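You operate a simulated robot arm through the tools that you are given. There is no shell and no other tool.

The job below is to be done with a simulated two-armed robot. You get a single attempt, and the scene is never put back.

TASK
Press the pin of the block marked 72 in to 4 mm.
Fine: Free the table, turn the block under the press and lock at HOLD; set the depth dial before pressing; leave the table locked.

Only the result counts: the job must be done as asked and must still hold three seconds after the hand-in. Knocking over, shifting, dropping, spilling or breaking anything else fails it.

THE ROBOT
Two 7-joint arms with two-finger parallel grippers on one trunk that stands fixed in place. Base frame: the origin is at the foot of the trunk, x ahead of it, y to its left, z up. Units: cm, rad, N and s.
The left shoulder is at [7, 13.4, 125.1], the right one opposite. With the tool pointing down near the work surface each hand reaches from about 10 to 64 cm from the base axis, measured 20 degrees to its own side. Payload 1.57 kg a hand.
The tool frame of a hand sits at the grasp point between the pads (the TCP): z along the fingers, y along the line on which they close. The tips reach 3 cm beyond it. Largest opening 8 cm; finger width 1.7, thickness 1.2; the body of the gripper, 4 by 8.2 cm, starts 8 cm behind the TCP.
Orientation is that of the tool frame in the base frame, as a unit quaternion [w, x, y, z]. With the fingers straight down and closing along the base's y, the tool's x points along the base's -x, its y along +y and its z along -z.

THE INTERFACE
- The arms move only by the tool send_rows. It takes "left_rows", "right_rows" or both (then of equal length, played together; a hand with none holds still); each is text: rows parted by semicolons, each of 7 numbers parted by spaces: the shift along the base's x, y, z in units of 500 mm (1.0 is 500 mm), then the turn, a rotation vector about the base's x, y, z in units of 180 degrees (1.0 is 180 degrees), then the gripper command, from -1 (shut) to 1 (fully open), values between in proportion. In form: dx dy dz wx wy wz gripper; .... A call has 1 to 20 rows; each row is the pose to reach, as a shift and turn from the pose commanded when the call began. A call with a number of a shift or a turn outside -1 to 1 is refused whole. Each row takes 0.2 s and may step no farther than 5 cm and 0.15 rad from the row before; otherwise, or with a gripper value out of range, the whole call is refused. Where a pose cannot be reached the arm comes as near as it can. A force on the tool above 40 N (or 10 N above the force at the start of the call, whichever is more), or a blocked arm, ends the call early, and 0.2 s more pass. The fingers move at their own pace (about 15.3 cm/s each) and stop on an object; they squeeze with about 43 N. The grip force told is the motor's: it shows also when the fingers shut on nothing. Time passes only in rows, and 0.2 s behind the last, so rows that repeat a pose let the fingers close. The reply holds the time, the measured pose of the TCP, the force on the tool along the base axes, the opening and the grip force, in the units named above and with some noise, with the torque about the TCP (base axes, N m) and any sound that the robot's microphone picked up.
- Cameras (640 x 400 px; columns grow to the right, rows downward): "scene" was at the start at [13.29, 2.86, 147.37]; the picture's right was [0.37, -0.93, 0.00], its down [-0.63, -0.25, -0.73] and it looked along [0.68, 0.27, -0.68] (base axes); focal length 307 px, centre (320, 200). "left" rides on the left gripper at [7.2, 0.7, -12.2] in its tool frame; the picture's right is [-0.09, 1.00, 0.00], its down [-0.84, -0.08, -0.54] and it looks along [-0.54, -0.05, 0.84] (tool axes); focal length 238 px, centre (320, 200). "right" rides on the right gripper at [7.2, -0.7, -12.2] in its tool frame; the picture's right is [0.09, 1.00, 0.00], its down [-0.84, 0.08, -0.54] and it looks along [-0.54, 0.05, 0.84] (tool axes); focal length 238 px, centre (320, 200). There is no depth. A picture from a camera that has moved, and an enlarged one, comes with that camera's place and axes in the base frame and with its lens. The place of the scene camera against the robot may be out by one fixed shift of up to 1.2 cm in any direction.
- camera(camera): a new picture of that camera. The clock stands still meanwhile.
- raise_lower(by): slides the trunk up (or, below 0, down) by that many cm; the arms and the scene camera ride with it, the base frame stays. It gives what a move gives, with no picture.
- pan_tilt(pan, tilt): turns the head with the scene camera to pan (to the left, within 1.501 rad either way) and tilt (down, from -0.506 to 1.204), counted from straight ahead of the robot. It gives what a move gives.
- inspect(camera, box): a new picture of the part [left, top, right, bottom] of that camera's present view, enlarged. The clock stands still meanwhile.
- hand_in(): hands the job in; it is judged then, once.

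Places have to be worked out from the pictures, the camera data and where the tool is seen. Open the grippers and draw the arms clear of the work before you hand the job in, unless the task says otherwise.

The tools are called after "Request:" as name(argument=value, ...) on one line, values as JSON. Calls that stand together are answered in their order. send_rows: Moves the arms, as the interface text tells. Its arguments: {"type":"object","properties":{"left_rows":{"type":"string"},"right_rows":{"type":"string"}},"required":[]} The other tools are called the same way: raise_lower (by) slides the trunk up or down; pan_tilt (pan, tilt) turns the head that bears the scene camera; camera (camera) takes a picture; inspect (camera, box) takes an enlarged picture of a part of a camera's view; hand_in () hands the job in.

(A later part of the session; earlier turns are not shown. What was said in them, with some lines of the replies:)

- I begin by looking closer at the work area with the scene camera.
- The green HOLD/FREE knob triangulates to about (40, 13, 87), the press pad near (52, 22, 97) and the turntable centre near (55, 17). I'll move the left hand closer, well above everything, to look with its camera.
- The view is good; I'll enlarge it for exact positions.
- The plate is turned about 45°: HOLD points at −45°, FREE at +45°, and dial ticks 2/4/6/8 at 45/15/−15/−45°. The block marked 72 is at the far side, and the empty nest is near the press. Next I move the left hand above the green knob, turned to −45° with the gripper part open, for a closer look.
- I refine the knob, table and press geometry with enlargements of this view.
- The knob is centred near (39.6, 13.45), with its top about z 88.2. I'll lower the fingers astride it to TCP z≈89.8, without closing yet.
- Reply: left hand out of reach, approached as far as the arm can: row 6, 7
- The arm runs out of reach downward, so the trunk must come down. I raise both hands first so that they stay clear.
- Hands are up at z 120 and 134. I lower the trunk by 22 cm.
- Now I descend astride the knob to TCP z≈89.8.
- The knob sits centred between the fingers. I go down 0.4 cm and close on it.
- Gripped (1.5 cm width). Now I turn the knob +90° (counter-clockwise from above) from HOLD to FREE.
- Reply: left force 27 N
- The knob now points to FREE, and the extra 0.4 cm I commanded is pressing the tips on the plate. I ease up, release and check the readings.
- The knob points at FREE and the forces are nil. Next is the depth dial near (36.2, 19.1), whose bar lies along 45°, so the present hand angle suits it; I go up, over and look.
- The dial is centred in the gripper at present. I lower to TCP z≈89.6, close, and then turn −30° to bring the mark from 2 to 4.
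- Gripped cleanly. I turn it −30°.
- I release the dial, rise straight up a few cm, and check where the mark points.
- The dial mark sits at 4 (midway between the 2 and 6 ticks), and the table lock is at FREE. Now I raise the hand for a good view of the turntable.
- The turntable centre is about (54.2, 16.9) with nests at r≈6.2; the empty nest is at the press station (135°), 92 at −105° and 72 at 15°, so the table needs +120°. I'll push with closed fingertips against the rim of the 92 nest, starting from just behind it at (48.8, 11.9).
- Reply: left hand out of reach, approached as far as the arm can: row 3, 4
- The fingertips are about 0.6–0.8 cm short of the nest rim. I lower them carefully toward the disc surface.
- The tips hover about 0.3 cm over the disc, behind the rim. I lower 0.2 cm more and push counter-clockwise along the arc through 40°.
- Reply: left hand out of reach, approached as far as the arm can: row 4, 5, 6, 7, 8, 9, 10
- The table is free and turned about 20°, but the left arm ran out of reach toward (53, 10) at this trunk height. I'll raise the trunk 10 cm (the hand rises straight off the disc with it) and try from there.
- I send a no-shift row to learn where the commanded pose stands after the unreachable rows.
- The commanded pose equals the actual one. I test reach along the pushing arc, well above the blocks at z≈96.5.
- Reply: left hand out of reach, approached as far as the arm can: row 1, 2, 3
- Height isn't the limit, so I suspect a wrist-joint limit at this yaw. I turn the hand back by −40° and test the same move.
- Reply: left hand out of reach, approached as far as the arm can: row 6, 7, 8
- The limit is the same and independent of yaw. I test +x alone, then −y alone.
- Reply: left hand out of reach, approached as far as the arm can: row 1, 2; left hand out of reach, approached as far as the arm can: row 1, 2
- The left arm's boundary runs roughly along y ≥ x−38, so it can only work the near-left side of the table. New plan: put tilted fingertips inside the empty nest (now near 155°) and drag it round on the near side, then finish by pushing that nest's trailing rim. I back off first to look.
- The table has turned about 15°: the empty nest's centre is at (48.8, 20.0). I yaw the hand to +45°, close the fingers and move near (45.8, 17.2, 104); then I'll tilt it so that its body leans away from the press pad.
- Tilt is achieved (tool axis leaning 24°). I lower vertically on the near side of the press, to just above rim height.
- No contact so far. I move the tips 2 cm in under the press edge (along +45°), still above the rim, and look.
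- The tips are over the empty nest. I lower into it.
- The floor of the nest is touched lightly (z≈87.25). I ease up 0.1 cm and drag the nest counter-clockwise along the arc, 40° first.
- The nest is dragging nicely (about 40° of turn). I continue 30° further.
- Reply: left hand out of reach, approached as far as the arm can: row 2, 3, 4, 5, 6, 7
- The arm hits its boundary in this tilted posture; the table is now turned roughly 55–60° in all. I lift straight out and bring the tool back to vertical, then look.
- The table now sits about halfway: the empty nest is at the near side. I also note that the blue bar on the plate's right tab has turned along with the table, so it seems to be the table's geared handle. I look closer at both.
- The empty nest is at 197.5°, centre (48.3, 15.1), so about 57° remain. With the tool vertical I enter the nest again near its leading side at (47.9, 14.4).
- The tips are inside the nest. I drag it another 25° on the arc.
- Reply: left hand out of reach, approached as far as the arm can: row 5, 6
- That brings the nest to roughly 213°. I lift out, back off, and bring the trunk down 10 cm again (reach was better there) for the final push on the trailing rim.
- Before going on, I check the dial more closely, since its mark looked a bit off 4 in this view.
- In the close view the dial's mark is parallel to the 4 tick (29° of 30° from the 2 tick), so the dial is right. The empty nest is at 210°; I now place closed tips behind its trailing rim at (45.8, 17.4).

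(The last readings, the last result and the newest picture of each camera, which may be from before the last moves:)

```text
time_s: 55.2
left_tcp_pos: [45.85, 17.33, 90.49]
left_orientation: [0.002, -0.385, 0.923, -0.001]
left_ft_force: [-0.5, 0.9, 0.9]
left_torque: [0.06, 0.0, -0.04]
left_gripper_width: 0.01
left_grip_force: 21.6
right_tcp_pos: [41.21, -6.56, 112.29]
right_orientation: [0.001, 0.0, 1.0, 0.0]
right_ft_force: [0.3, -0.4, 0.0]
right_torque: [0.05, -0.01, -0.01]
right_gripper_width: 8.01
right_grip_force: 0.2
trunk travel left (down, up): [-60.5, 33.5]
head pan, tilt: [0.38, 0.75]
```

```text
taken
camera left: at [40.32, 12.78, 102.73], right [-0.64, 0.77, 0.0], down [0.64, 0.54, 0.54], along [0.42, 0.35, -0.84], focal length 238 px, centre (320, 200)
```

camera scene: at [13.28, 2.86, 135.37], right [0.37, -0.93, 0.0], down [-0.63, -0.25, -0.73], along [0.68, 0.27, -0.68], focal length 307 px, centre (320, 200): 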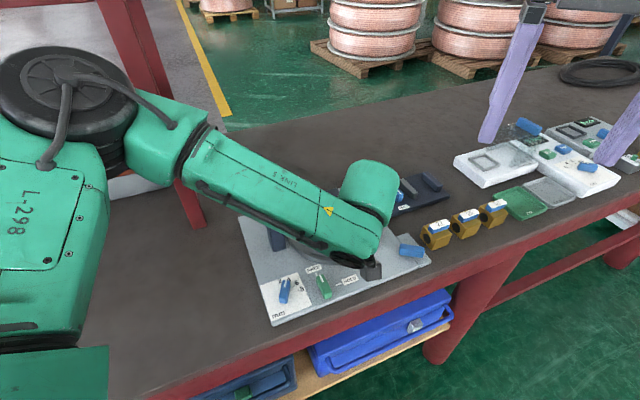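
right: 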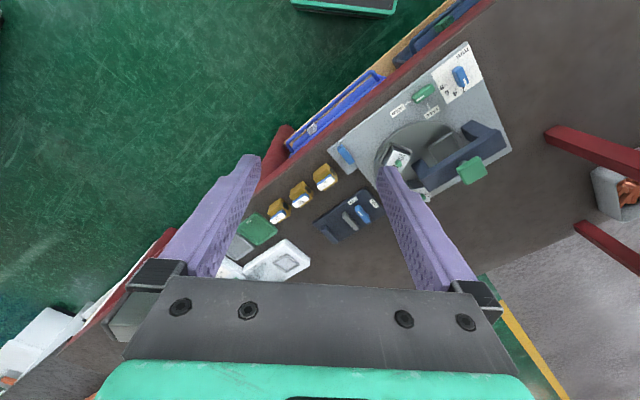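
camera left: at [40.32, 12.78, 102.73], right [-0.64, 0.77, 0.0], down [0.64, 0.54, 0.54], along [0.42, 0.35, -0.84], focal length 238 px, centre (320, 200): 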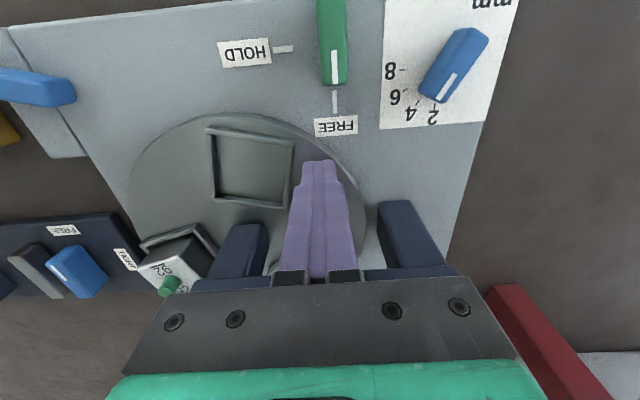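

Tips are behind the rim. I push along the arc toward φ≈244° and check.

Request:
send_rows(left_rows="0.0034 -0.0091 0 0 0 0 -1; 0.0068 -0.0182 0 0 0 0 -1; 0.0116 -0.0324 0 0 0 0 -1; 0.0176 -0.0456 0 0 0 0 -1; 0.0248 -0.0578 0 0 0 0 -1; 0.0328 -0.0690 0 0 0 0 -1; 0.0414 -0.0790 0 0 0 0 -1; 0.0414 -0.0790 0 0 0 0 -1")

Request:
inspect(camera="left", box=[180, 70, 440, 280])

Request:
inspect(camera="scene", box=[240, 130, 440, 290])

```text
time_s: 57.0
left_tcp_pos: [47.86, 13.49, 90.53]
left_orientation: [0.001, -0.385, 0.923, -0.001]
left_ft_force: [-0.2, 0.0, -0.9]
left_torque: [0.02, -0.02, -0.01]
left_gripper_width: 0.01
left_grip_force: 21.4
right_tcp_pos: [41.25, -6.47, 112.33]
right_orientation: [0.001, 0.001, 1.0, 0.0]
right_ft_force: [0.8, 0.2, -0.8]
right_torque: [0.01, 0.01, -0.03]
right_gripper_width: 8.0
right_grip_force: 0.1
trunk travel left (down, up): [-60.5, 33.5]
head pan, tilt: [0.38, 0.75]
```

```text
1.90 times, centred on (310, 175) of left
camera zoom: at [42.4, 8.85, 102.76], right [-0.64, 0.77, 0.0], down [0.64, 0.54, 0.54], along [0.42, 0.35, -0.84], focal length 454 px, centre (339, 248)
```

zoom: 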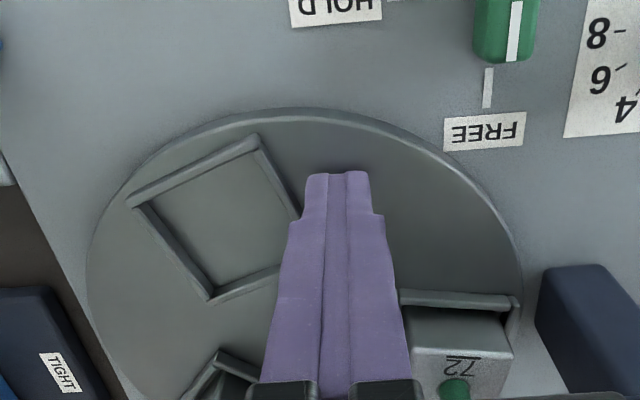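

```text
2.50 times, centred on (340, 210) of scene
camera zoom: at [13.27, 2.85, 125.38], right [0.37, -0.93, 0.0], down [-0.63, -0.25, -0.73], along [0.68, 0.27, -0.68], focal length 768 px, centre (270, 175)
```

zoom: 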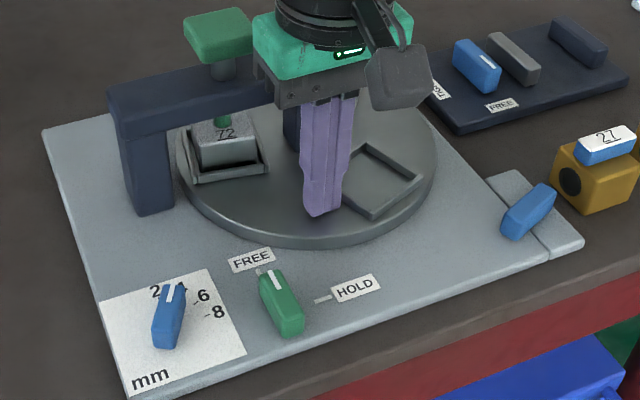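

The empty nest is now at about 245.4°, so 72 is about 9.6° short of the station. I nudge about 9° more, slowly.

Request:
send_rows(left_rows="0.0028 -0.0029 0 0 0 0 -1; 0.0056 -0.0058 0 0 0 0 -1; 0.009 -0.0095 0 0 0 0 -1; 0.0122 -0.0130 0 0 0 0 -1; 0.0122 -0.0130 0 0 0 0 -1")

Request:
inspect(camera="left", box=[180, 70, 440, 280])

Request:
inspect(camera="scene", box=[240, 130, 440, 290])

```text
time_s: 58.2
left_tcp_pos: [48.42, 12.84, 90.57]
left_orientation: [0.001, -0.385, 0.923, 0.0]
left_ft_force: [0.0, -1.2, 0.5]
left_torque: [0.0, -0.03, -0.03]
left_gripper_width: 0.0
left_grip_force: 20.8
right_tcp_pos: [41.22, -6.51, 112.23]
right_orientation: [0.001, 0.0, 1.0, 0.0]
right_ft_force: [0.3, -0.1, 1.1]
right_torque: [-0.02, 0.01, 0.01]
right_gripper_width: 7.99
right_grip_force: 0.2
trunk travel left (down, up): [-60.5, 33.5]
head pan, tilt: [0.38, 0.75]
```

```text
1.90 times, centred on (310, 175) of left
camera zoom: at [43.0, 8.17, 102.79], right [-0.64, 0.77, 0.0], down [0.64, 0.54, 0.54], along [0.42, 0.35, -0.84], focal length 454 px, centre (339, 248)
```

zoom: 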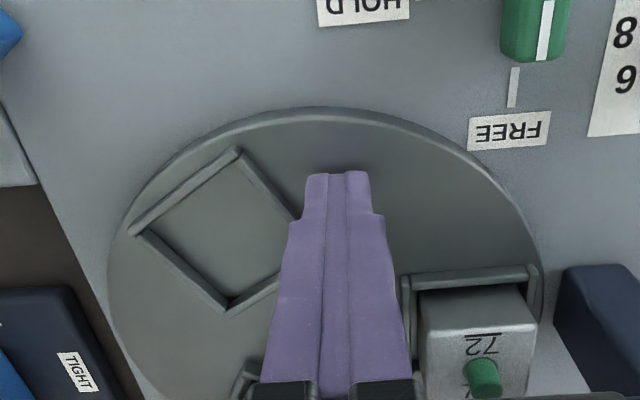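

```text
2.50 times, centred on (340, 210) of scene
camera zoom: at [13.27, 2.85, 125.37], right [0.37, -0.93, 0.0], down [-0.63, -0.25, -0.73], along [0.68, 0.27, -0.68], focal length 768 px, centre (270, 175)
```

zoom: 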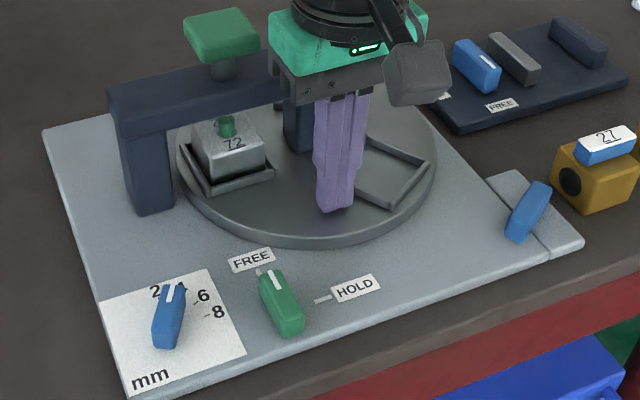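

By the left camera the empty nest is at about 256° and in the scene view 72's nest sits almost exactly where the empty nest stood when locked. I compare closely.

Request:
inspect(camera="scene", box=[220, 130, 460, 290])

Request:
inspect(camera="scene", box=[270, 130, 370, 220])

```text
2.50 times, centred on (340, 210) of scene
camera zoom: at [13.27, 2.85, 125.37], right [0.37, -0.93, 0.0], down [-0.63, -0.25, -0.73], along [0.68, 0.27, -0.68], focal length 768 px, centre (270, 175)
```

zoom: 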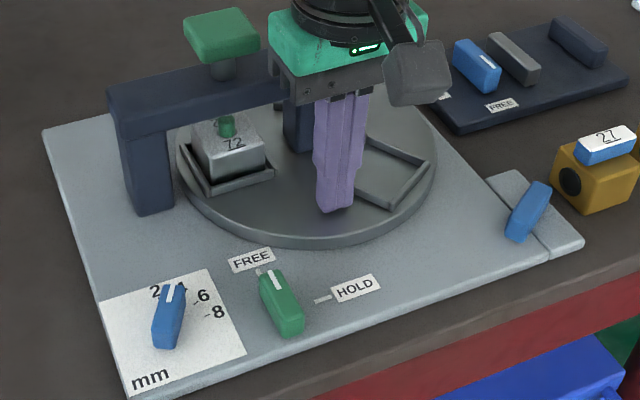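

```text
4.44 times, centred on (320, 175) of scene
camera zoom: at [13.27, 2.85, 125.37], right [0.37, -0.93, 0.0], down [-0.63, -0.25, -0.73], along [0.68, 0.27, -0.68], focal length 1365 px, centre (320, 311)
```

zoom: 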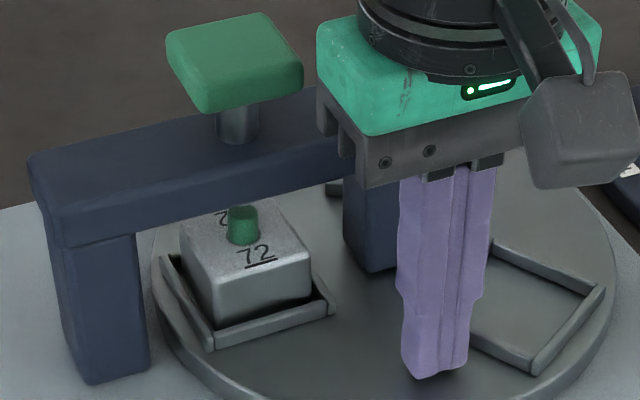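

72's pin lies on the ram axis and the nest wall slope fits the plate direction within about 1°. One more enlargement to be sure before locking.

Request:
inspect(camera="scene", box=[280, 165, 330, 215])

Request:
inspect(camera="left", box=[330, 160, 440, 290])

```text
8.00 times, centred on (305, 190) of scene
camera zoom: at [13.27, 2.85, 125.37], right [0.37, -0.93, 0.0], down [-0.63, -0.25, -0.73], along [0.68, 0.27, -0.68], focal length 2457 px, centre (440, 280)
```

zoom: 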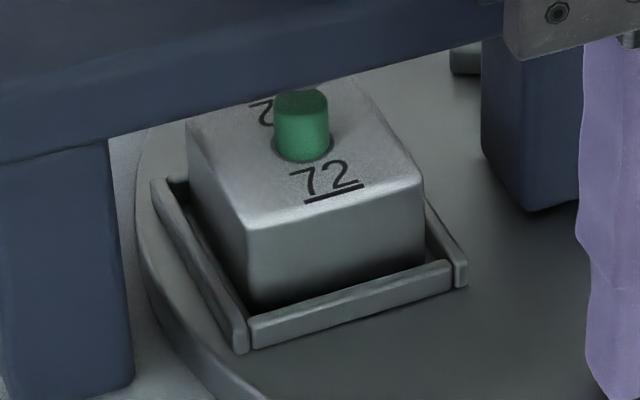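

```text
3.08 times, centred on (385, 225) of left
camera zoom: at [43.0, 8.17, 102.79], right [-0.64, 0.77, 0.0], down [0.64, 0.54, 0.54], along [0.42, 0.35, -0.84], focal length 733 px, centre (120, 123)
```

zoom: 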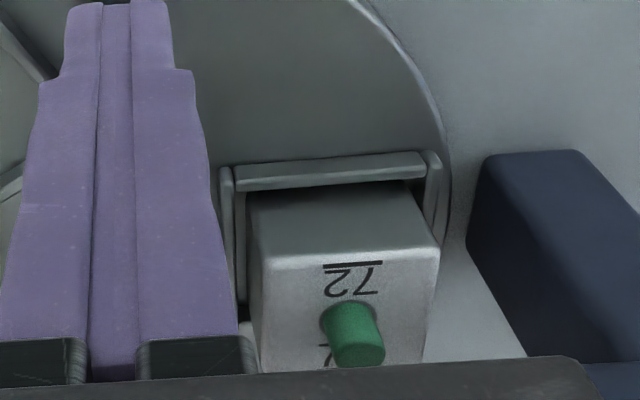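

72 stands at the station within about 1°. I lift off straight up and go to the green knob, fingers part open, hand yaw +45° as when I released it.

Request:
send_rows(left_rows="-0.002 0.002 0.05 0 0 0 -1; -0.004 0.004 0.12 0 0 0 -1; -0.06 0.006 0.17 0 0 0 -0.4; -0.12 0.01 0.17 0 0 0 0.1; -0.176 0.0135 0.17 0 0 0 0.1; -0.176 0.0135 0.12 0 0 0 0.1; -0.176 0.0135 0.07 0 0 0 0.1; -0.176 0.0135 0.07 0 0 0 0.1")

Request:
inspect(camera="left", box=[200, 70, 440, 260])

Request:
inspect(camera="scene", box=[220, 130, 460, 290])

```text
time_s: 60.0
left_tcp_pos: [39.74, 13.39, 94.08]
left_orientation: [0.001, -0.385, 0.923, 0.0]
left_ft_force: [0.4, -0.2, -0.6]
left_torque: [-0.02, -0.01, 0.03]
left_gripper_width: 4.39
left_grip_force: 0.0
right_tcp_pos: [41.21, -6.45, 112.38]
right_orientation: [0.0, 0.0, 1.0, 0.0]
right_ft_force: [-0.3, -0.5, -0.6]
right_torque: [-0.03, 0.01, -0.02]
right_gripper_width: 8.0
right_grip_force: 0.1
trunk travel left (down, up): [-60.5, 33.5]
head pan, tilt: [0.38, 0.75]
```

```text
2.11 times, centred on (320, 165) of left
camera zoom: at [34.16, 8.82, 106.31], right [-0.64, 0.77, 0.0], down [0.64, 0.54, 0.54], along [0.42, 0.35, -0.84], focal length 502 px, centre (320, 274)
```

zoom: 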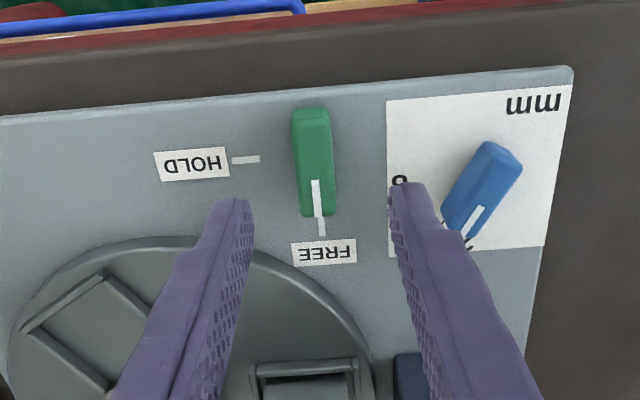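

```text
2.50 times, centred on (340, 210) of scene
camera zoom: at [13.24, 2.85, 125.38], right [0.37, -0.93, 0.0], down [-0.63, -0.25, -0.73], along [0.68, 0.27, -0.68], focal length 768 px, centre (270, 175)
```

zoom: 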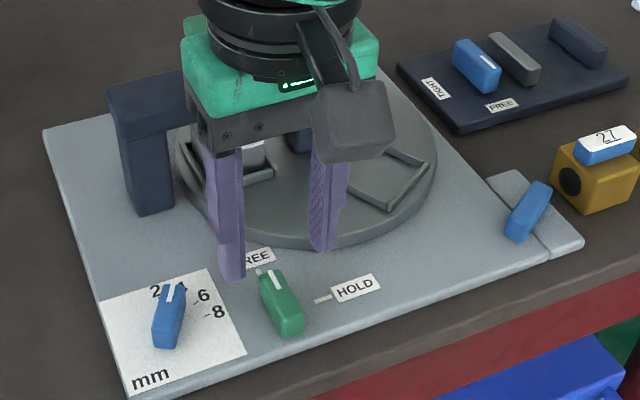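

The table has held still. I lower astride the knob and close on it.

Request:
send_rows(left_rows="0 0 -0.05 0 0 0 0.1; 0 0 -0.08 0 0 0 0.1; 0 0 -0.091 0 0 0 0.1; 0 0 -0.091 0 0 0 -0.4; 0 0 -0.091 0 0 0 -1; 0 0 -0.091 0 0 0 -1; 0 0 -0.091 0 0 0 -1")

```text
time_s: 61.6
left_tcp_pos: [39.87, 13.37, 89.47]
left_orientation: [0.0, -0.385, 0.923, 0.0]
left_ft_force: [7.0, -5.9, 3.1]
left_torque: [-0.07, 0.06, -0.22]
left_gripper_width: 1.47
left_grip_force: 30.8
right_tcp_pos: [41.28, -6.62, 112.19]
right_orientation: [-0.001, -0.001, 1.0, 0.001]
right_ft_force: [-0.2, 0.7, -0.6]
right_torque: [0.03, 0.0, 0.0]
right_gripper_width: 8.01
right_grip_force: 0.1
trunk travel left (down, up): [-60.5, 33.5]
head pan, tilt: [0.38, 0.75]
```

Gripped, with a slight side load; I shift 0.1 cm to relax it and turn −90° to HOLD.

Request:
send_rows(left_rows="0.002 -0.002 0.001 0 0 -0.0417 -1; 0.002 -0.002 0.001 0 0 -0.0833 -1; 0.002 -0.002 0.001 0 0 -0.125 -1; 0.002 -0.002 0.001 0 0 -0.1667 -1; 0.002 -0.002 0.001 0 0 -0.2083 -1; 0.002 -0.002 0.001 0 0 -0.25 -1; 0.002 -0.002 0.001 0 0 -0.2917 -1; 0.002 -0.002 0.001 0 0 -0.3333 -1; 0.002 -0.002 0.001 0 0 -0.375 -1; 0.002 -0.002 0.001 0 0 -0.4167 -1; 0.002 -0.002 0.001 0 0 -0.4583 -1; 0.002 -0.002 0.001 0 0 -0.502 -1; 0.002 -0.002 0.001 0 0 -0.502 -1")

Request:
camera(camera="left")

Request:
inspect(camera="scene", box=[220, 130, 460, 290])

```text
time_s: 64.4
left_tcp_pos: [39.9, 13.17, 89.47]
left_orientation: [-0.001, 0.385, 0.923, -0.001]
left_ft_force: [4.3, -14.0, -5.0]
left_torque: [-0.31, -0.18, 0.13]
left_gripper_width: 1.48
left_grip_force: 30.7
right_tcp_pos: [41.29, -6.73, 112.18]
right_orientation: [-0.001, 0.0, 1.0, 0.002]
right_ft_force: [0.2, 0.4, -0.4]
right_torque: [-0.03, -0.02, 0.01]
right_gripper_width: 7.98
right_grip_force: 0.0
trunk travel left (down, up): [-60.5, 33.5]
head pan, tilt: [0.38, 0.75]
```

```text
taken
camera left: at [35.37, 18.69, 101.76], right [0.77, 0.64, 0.0], down [0.54, -0.65, 0.54], along [0.34, -0.42, -0.84], focal length 238 px, centre (320, 200)
```

left: 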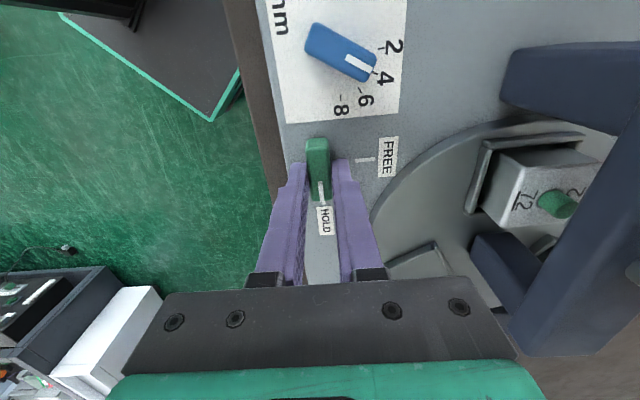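

```text
2.50 times, centred on (340, 210) of scene
camera zoom: at [13.42, 2.5, 125.37], right [0.37, -0.93, 0.0], down [-0.63, -0.25, -0.73], along [0.68, 0.27, -0.68], focal length 768 px, centre (270, 175)
```

zoom: 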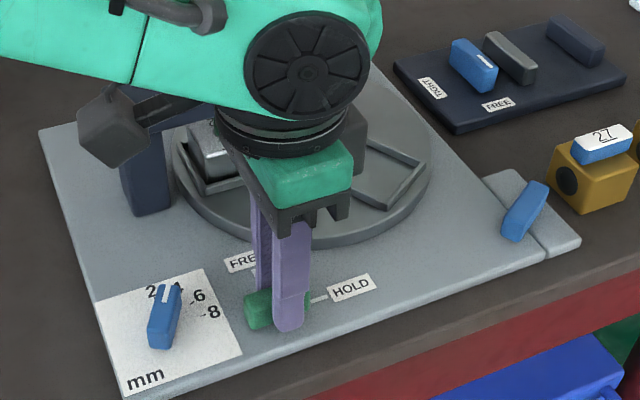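

The knob is at HOLD. I release and rise, then check knob, table and dial.

Request:
send_rows(left_rows="-0.001 0.002 0 0 0 0 -0.5; -0.001 0.004 0 0 0 0 0; -0.001 0.004 0 0 0 0 0.1; -0.001 0.004 0.05 0 0 0 0.1; -0.001 0.004 0.12 0 0 0 0.1; -0.001 0.004 0.18 0 0 0 0.1; -0.001 0.004 0.18 0 0 0 0.1")

Request:
camera(camera="left")

Request:
inspect(camera="left", box=[270, 0, 410, 190])

Request:
inspect(camera="left", box=[380, 50, 620, 250])

Request:
inspect(camera="scene", box=[220, 130, 460, 290])

```text
time_s: 66.0
left_tcp_pos: [39.78, 13.55, 98.52]
left_orientation: [-0.001, 0.383, 0.924, -0.001]
left_ft_force: [-0.2, -0.5, -0.1]
left_torque: [0.02, 0.0, 0.02]
left_gripper_width: 4.4
left_grip_force: 0.0
right_tcp_pos: [41.22, -6.48, 112.33]
right_orientation: [0.0, 0.0, 1.0, 0.0]
right_ft_force: [0.1, 0.2, -0.1]
right_torque: [0.0, 0.0, 0.0]
right_gripper_width: 7.99
right_grip_force: 0.0
trunk travel left (down, up): [-60.5, 33.5]
head pan, tilt: [0.38, 0.75]
```

```text
taken
camera left: at [35.14, 19.16, 110.75], right [0.77, 0.64, 0.0], down [0.54, -0.65, 0.54], along [0.34, -0.42, -0.84], focal length 238 px, centre (320, 200)
```

left: 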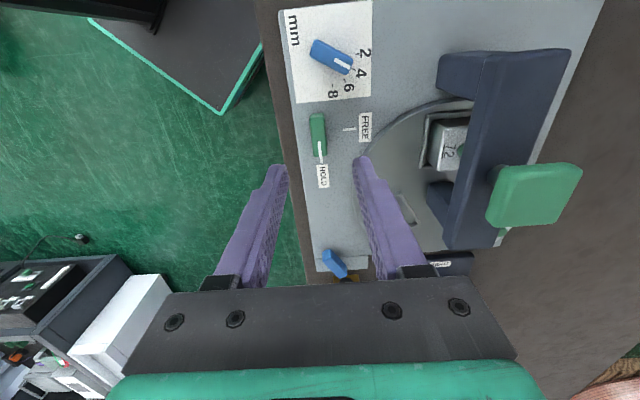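

```text
2.11 times, centred on (340, 95) of left
camera zoom: at [35.14, 19.16, 110.75], right [0.77, 0.64, 0.0], down [0.54, -0.65, 0.54], along [0.34, -0.42, -0.84], focal length 502 px, centre (278, 421)
```

zoom: 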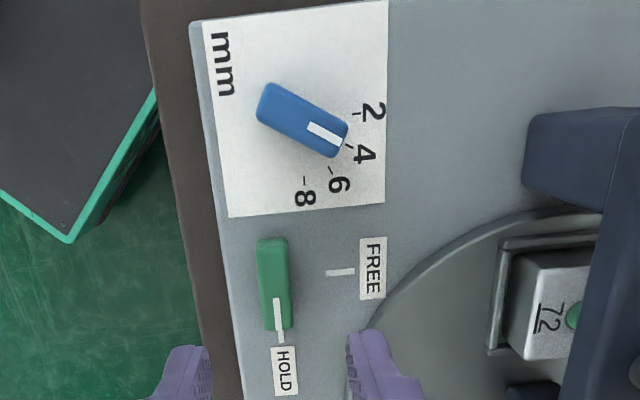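

```text
2.00 times, centred on (500, 150) of left
camera zoom: at [35.14, 19.16, 110.75], right [0.77, 0.64, 0.0], down [0.54, -0.65, 0.54], along [0.34, -0.42, -0.84], focal length 477 px, centre (-40, 300)
```

zoom: 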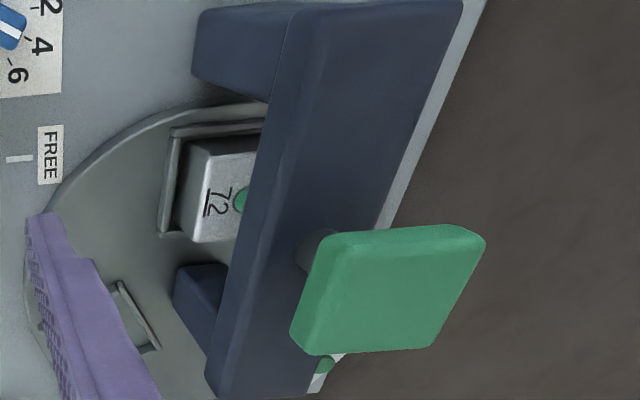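

```text
2.50 times, centred on (340, 210) of scene
camera zoom: at [13.31, 2.85, 125.37], right [0.37, -0.93, 0.0], down [-0.63, -0.25, -0.73], along [0.68, 0.27, -0.68], focal length 768 px, centre (270, 175)
```

zoom: 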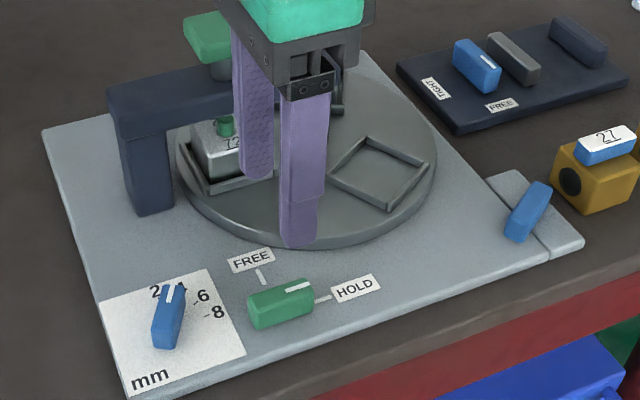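

The lock reads HOLD, the dial 4, and 72 sits under the ram at the same table angle as the locked start. The press pad's top centre is at about (49.7, 21.35, 98.7). I move above it with closed fingers, tips at z≈101.5.

Request:
send_rows(left_rows="0 0 0.05 0 0 0.0417 -0.5; 0.02 0.02 0.1 0 0 0.0833 -1; 0.06 0.05 0.15 0 0 0.125 -1; 0.1 0.08 0.17 0 0 0.1667 -1; 0.14 0.11 0.17 0 0 0.2083 -1; 0.18 0.14 0.17 0 0 0.25 -1; 0.1984 0.156 0.14 0 0 0.25 -1; 0.1984 0.156 0.12 0 0 0.25 -1; 0.1984 0.156 0.12 0 0 0.25 -1")

Request:
camera(camera="left")

Request:
inspect(camera="scene", box=[220, 110, 420, 270])

```text
time_s: 68.0
left_tcp_pos: [49.9, 21.48, 104.57]
left_orientation: [0.0, 0.001, 1.0, 0.0]
left_ft_force: [-0.2, -0.5, 0.7]
left_torque: [0.01, 0.02, -0.04]
left_gripper_width: 0.0
left_grip_force: 21.5
right_tcp_pos: [41.13, -6.55, 112.25]
right_orientation: [0.0, 0.0, 1.0, 0.0]
right_ft_force: [-0.7, 0.1, 0.6]
right_torque: [0.01, 0.03, -0.01]
right_gripper_width: 8.0
right_grip_force: 0.1
trunk travel left (down, up): [-60.5, 33.5]
head pan, tilt: [0.38, 0.75]
```

```text
taken
camera left: at [42.54, 22.12, 116.77], right [0.09, 1.0, 0.0], down [0.84, -0.08, 0.54], along [0.54, -0.05, -0.84], focal length 238 px, centre (320, 200)
```

left: 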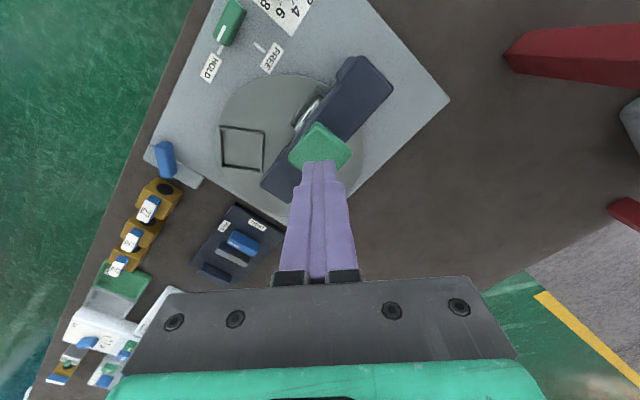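

```text
2.50 times, centred on (320, 190) of scene
camera zoom: at [13.29, 2.85, 125.37], right [0.37, -0.93, 0.0], down [-0.63, -0.25, -0.73], along [0.68, 0.27, -0.68], focal length 768 px, centre (320, 225)
```

zoom: 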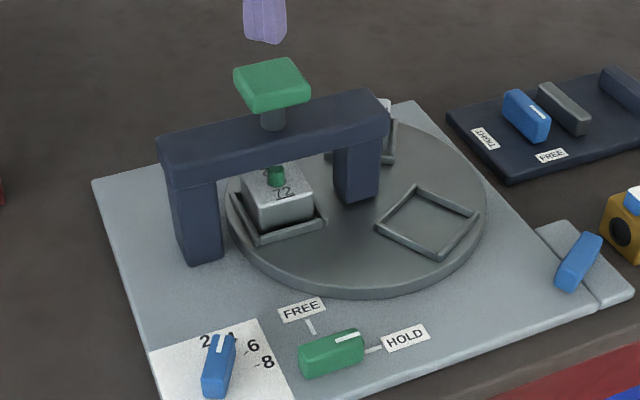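

The fingertips are centred over the pad. I lower onto it gently.

Request:
send_rows(left_rows="-0.002 0 -0.03 0 0 0 -1; -0.002 0 -0.045 0 0 0 -1; -0.002 0 -0.052 0 0 0 -1; -0.002 0 -0.056 0 0 0 -1; -0.002 0 -0.06 0 0 0 -1; -0.002 0 -0.06 0 0 0 -1")

Request:
inspect(camera="scene", box=[270, 120, 350, 200])

```text
time_s: 69.4
left_tcp_pos: [49.6, 21.41, 101.68]
left_orientation: [0.001, 0.001, 1.0, 0.0]
left_ft_force: [-0.4, 0.4, 0.5]
left_torque: [0.03, -0.03, 0.02]
left_gripper_width: 0.0
left_grip_force: 21.3
right_tcp_pos: [41.29, -6.49, 112.32]
right_orientation: [-0.001, 0.0, 1.0, 0.0]
right_ft_force: [0.2, 0.2, -0.2]
right_torque: [0.01, 0.0, -0.02]
right_gripper_width: 7.99
right_grip_force: 0.1
trunk travel left (down, up): [-60.5, 33.5]
head pan, tilt: [0.38, 0.75]
```

```text
5.00 times, centred on (310, 160) of scene
camera zoom: at [13.27, 2.86, 125.37], right [0.37, -0.93, 0.0], down [-0.63, -0.25, -0.73], along [0.68, 0.27, -0.68], focal length 1536 px, centre (370, 400)
```

zoom: 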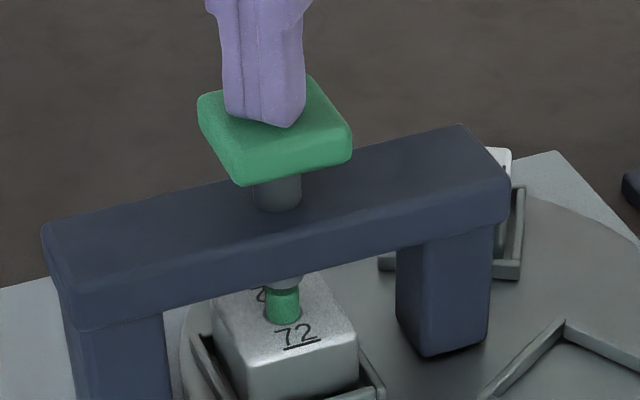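

The ram has come down and its end now sits right on the pin of 72, well aligned. I press further in 1 mm steps, expecting the dial's stop.

Request:
send_rows(left_rows="0 0 -0.002 0 0 0 -1; 0 0 -0.004 0 0 0 -1; 0 0 -0.006 0 0 0 -1; 0 0 -0.008 0 0 0 -1; 0 0 -0.008 0 0 0 -1")

Request:
inspect(camera="scene", box=[270, 120, 350, 200])

```text
time_s: 70.6
left_tcp_pos: [49.59, 21.57, 101.22]
left_orientation: [0.001, 0.001, 1.0, -0.001]
left_ft_force: [0.7, 0.5, 1.6]
left_torque: [0.01, -0.03, 0.0]
left_gripper_width: 0.02
left_grip_force: 21.5
right_tcp_pos: [41.16, -6.58, 112.4]
right_orientation: [0.001, 0.0, 1.0, 0.0]
right_ft_force: [0.0, 0.3, 0.3]
right_torque: [-0.04, 0.0, -0.02]
right_gripper_width: 8.0
right_grip_force: 0.0
trunk travel left (down, up): [-60.5, 33.5]
head pan, tilt: [0.38, 0.75]
```

```text
5.00 times, centred on (310, 160) of scene
camera zoom: at [13.28, 2.85, 125.37], right [0.37, -0.93, 0.0], down [-0.63, -0.25, -0.73], along [0.68, 0.27, -0.68], focal length 1536 px, centre (370, 400)
```

zoom: 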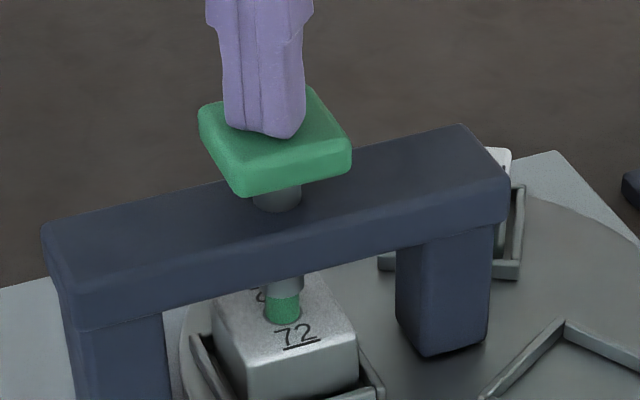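

The ram touches the pin now, with almost no force yet. I go on pressing.

Request:
send_rows(left_rows="0 0 -0.002 0 0 0 -1; 0 0 -0.004 0 0 0 -1; 0 0 -0.006 0 0 0 -1; 0 0 -0.008 0 0 0 -1; 0 0 -0.008 0 0 0 -1")

Request:
inspect(camera="scene", box=[270, 120, 350, 200])

```text
time_s: 71.8
left_tcp_pos: [49.64, 21.45, 100.73]
left_orientation: [0.001, 0.001, 1.0, 0.0]
left_ft_force: [3.8, 1.6, 6.6]
left_torque: [0.03, -0.07, 0.03]
left_gripper_width: 0.02
left_grip_force: 21.4
right_tcp_pos: [41.21, -6.43, 112.27]
right_orientation: [0.0, -0.001, 1.0, 0.0]
right_ft_force: [0.2, -0.3, 0.0]
right_torque: [0.0, -0.02, 0.01]
right_gripper_width: 7.99
right_grip_force: 0.1
trunk travel left (down, up): [-60.5, 33.5]
head pan, tilt: [0.38, 0.75]
heard: click
```

```text
5.00 times, centred on (310, 160) of scene
camera zoom: at [13.26, 2.85, 125.38], right [0.37, -0.93, 0.0], down [-0.63, -0.25, -0.73], along [0.68, 0.27, -0.68], focal length 1536 px, centre (370, 400)
```

zoom: 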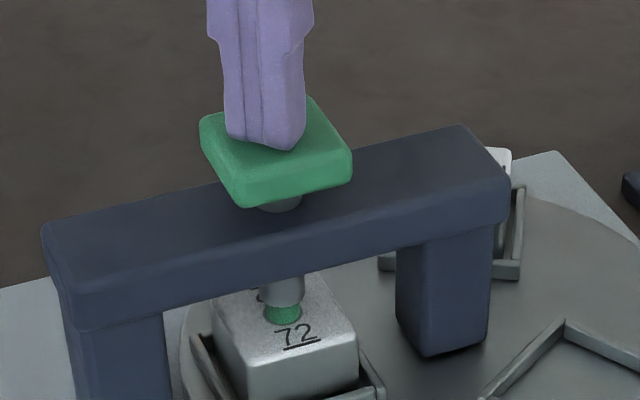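

A click was heard and force began to rise, likely the depth stop. I press 1 mm more in command to confirm that the stop is solid.

Request:
send_rows(left_rows="0 0 -0.001 0 0 0 -1; 0 0 -0.002 0 0 0 -1; 0 0 -0.002 0 0 0 -1")

Request:
inspect(camera="scene", box=[270, 120, 350, 200])

```text
time_s: 72.6
left_tcp_pos: [49.52, 21.38, 100.8]
left_orientation: [0.001, 0.001, 1.0, 0.0]
left_ft_force: [3.1, 1.3, 6.8]
left_torque: [0.0, -0.09, -0.02]
left_gripper_width: 0.0
left_grip_force: 21.5
right_tcp_pos: [41.14, -6.54, 112.32]
right_orientation: [0.0, 0.0, 1.0, -0.001]
right_ft_force: [0.0, 0.0, -0.2]
right_torque: [-0.02, 0.0, 0.03]
right_gripper_width: 8.0
right_grip_force: 0.0
trunk travel left (down, up): [-60.5, 33.5]
head pan, tilt: [0.38, 0.75]
```

```text
5.00 times, centred on (310, 160) of scene
camera zoom: at [13.26, 2.83, 125.38], right [0.37, -0.93, 0.0], down [-0.63, -0.25, -0.73], along [0.68, 0.27, -0.68], focal length 1536 px, centre (370, 400)
```

zoom: 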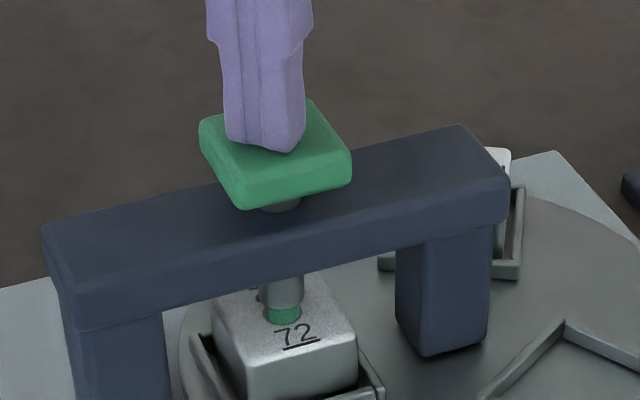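

Force is only ~7 N and height barely changed; I push 1.5 mm more in command to see whether it is truly at the stop.

Request:
send_rows(left_rows="0 0 -0.0015 0 0 0 -1; 0 0 -0.003 0 0 0 -1; 0 0 -0.003 0 0 0 -1")

Request:
inspect(camera="scene", box=[270, 120, 350, 200])

```text
time_s: 73.4
left_tcp_pos: [49.6, 21.44, 100.74]
left_orientation: [0.002, -0.001, 1.0, -0.001]
left_ft_force: [6.4, 2.6, 18.6]
left_torque: [0.09, -0.06, -0.05]
left_gripper_width: 0.0
left_grip_force: 21.3
right_tcp_pos: [41.11, -6.51, 112.26]
right_orientation: [0.0, 0.001, 1.0, 0.0]
right_ft_force: [0.9, 0.6, 0.0]
right_torque: [0.01, -0.02, 0.03]
right_gripper_width: 8.0
right_grip_force: 0.0
trunk travel left (down, up): [-60.5, 33.5]
head pan, tilt: [0.38, 0.75]
```

```text
5.00 times, centred on (310, 160) of scene
camera zoom: at [13.17, 2.8, 125.4], right [0.37, -0.93, 0.0], down [-0.63, -0.25, -0.73], along [0.68, 0.27, -0.68], focal length 1536 px, centre (370, 400)
```

zoom: 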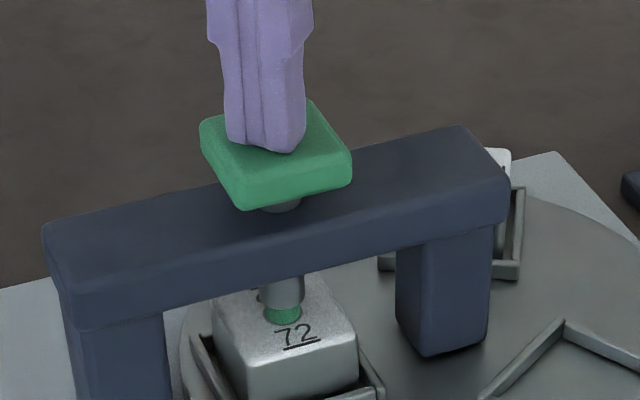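

The force rose to 19 N with no motion, so the ram is on its stop. I lift off the pad and withdraw.

Request:
send_rows(left_rows="0 0 0.01 0 0 0 -1; 0 0 0.03 0 0 0 -1; 0 0 0.08 0 0 0 -1; -0.02 0.01 0.14 0 0 0 -1; -0.08 0.05 0.16 0 0 0 0; -0.14 0.1 0.18 0 0 0 1; -0.2 0.16 0.2 0 0 0 1; -0.24 0.22 0.22 0 0 0 1; -0.26 0.28 0.22 0 0 0 1; -0.26 0.28 0.22 0 0 0 1")

Request:
camera(camera="scene")

Request:
inspect(camera="scene", box=[270, 120, 350, 200])

Request:
inspect(camera="scene", box=[220, 110, 460, 290])

```text
time_s: 75.6
left_tcp_pos: [36.51, 35.34, 111.71]
left_orientation: [0.0, 0.002, 1.0, -0.001]
left_ft_force: [-0.1, -0.6, 0.1]
left_torque: [0.0, 0.02, 0.04]
left_gripper_width: 8.01
left_grip_force: 0.0
right_tcp_pos: [41.01, -6.55, 112.35]
right_orientation: [0.0, 0.0, 1.0, 0.0]
right_ft_force: [-0.5, -0.2, 0.5]
right_torque: [0.01, 0.01, 0.01]
right_gripper_width: 8.0
right_grip_force: 0.0
trunk travel left (down, up): [-60.5, 33.5]
head pan, tilt: [0.38, 0.75]
```

```text
taken
camera scene: at [13.29, 2.8, 125.37], right [0.37, -0.93, 0.0], down [-0.63, -0.25, -0.73], along [0.68, 0.27, -0.68], focal length 307 px, centre (320, 200)
```

scene: 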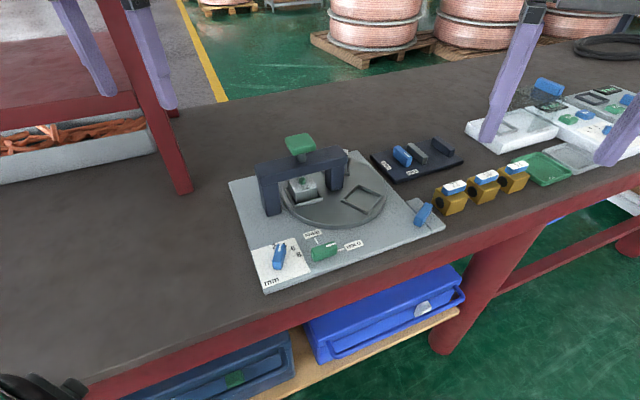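

```text
5.00 times, centred on (310, 160) of scene
camera zoom: at [13.29, 2.8, 125.37], right [0.37, -0.93, 0.0], down [-0.63, -0.25, -0.73], along [0.68, 0.27, -0.68], focal length 1536 px, centre (370, 400)
```

zoom: 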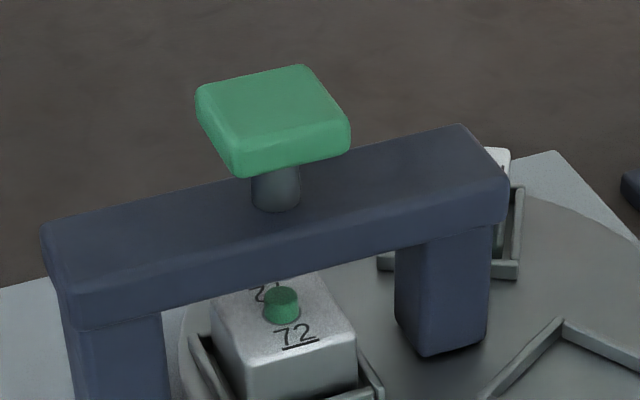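

```text
2.22 times, centred on (340, 200) of scene
camera zoom: at [13.29, 2.8, 125.37], right [0.37, -0.93, 0.0], down [-0.63, -0.25, -0.73], along [0.68, 0.27, -0.68], focal length 682 px, centre (276, 200)
```

zoom: 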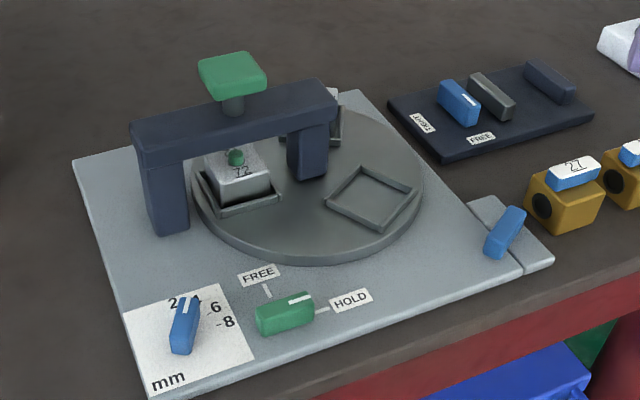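

The pin is visibly shorter, the ram has sprung back, and the table is locked at HOLD with the dial at 4. Both hands are open and clear of the work, so I hand in.

Request:
hand_in()

```text
The job is handed in.
```

I pressed the pin of block 72 with the depth dial at 4 mm and handed the job in. I don't know the verdict: the hand-in gave no result back.

- **Turning the table:** I freed the lock and turned the table about 120° by pushing on the nest rims, which brought 72 under the press. It was within about 1° of the station when I locked it at HOLD.
- **Depth dial:** I set it from 2 to 4 before pressing. Close views showed the mark in line with the 4 tick.
- **Pressing:** I heard a click. The force then rose to about 19 N with no further movement, so the ram was on its stop.
- **Depth check:** Afterwards the pin looked about 5 mm shorter in the picture. That is only a rough reading and does not confirm 4 mm exactly.
- **At hand-in:** The table was locked at HOLD and both grippers were open and clear of the work. I saw nothing else knocked or shifted. The blue bar on the plate's right tab had turned along with the table, as if geared to it.
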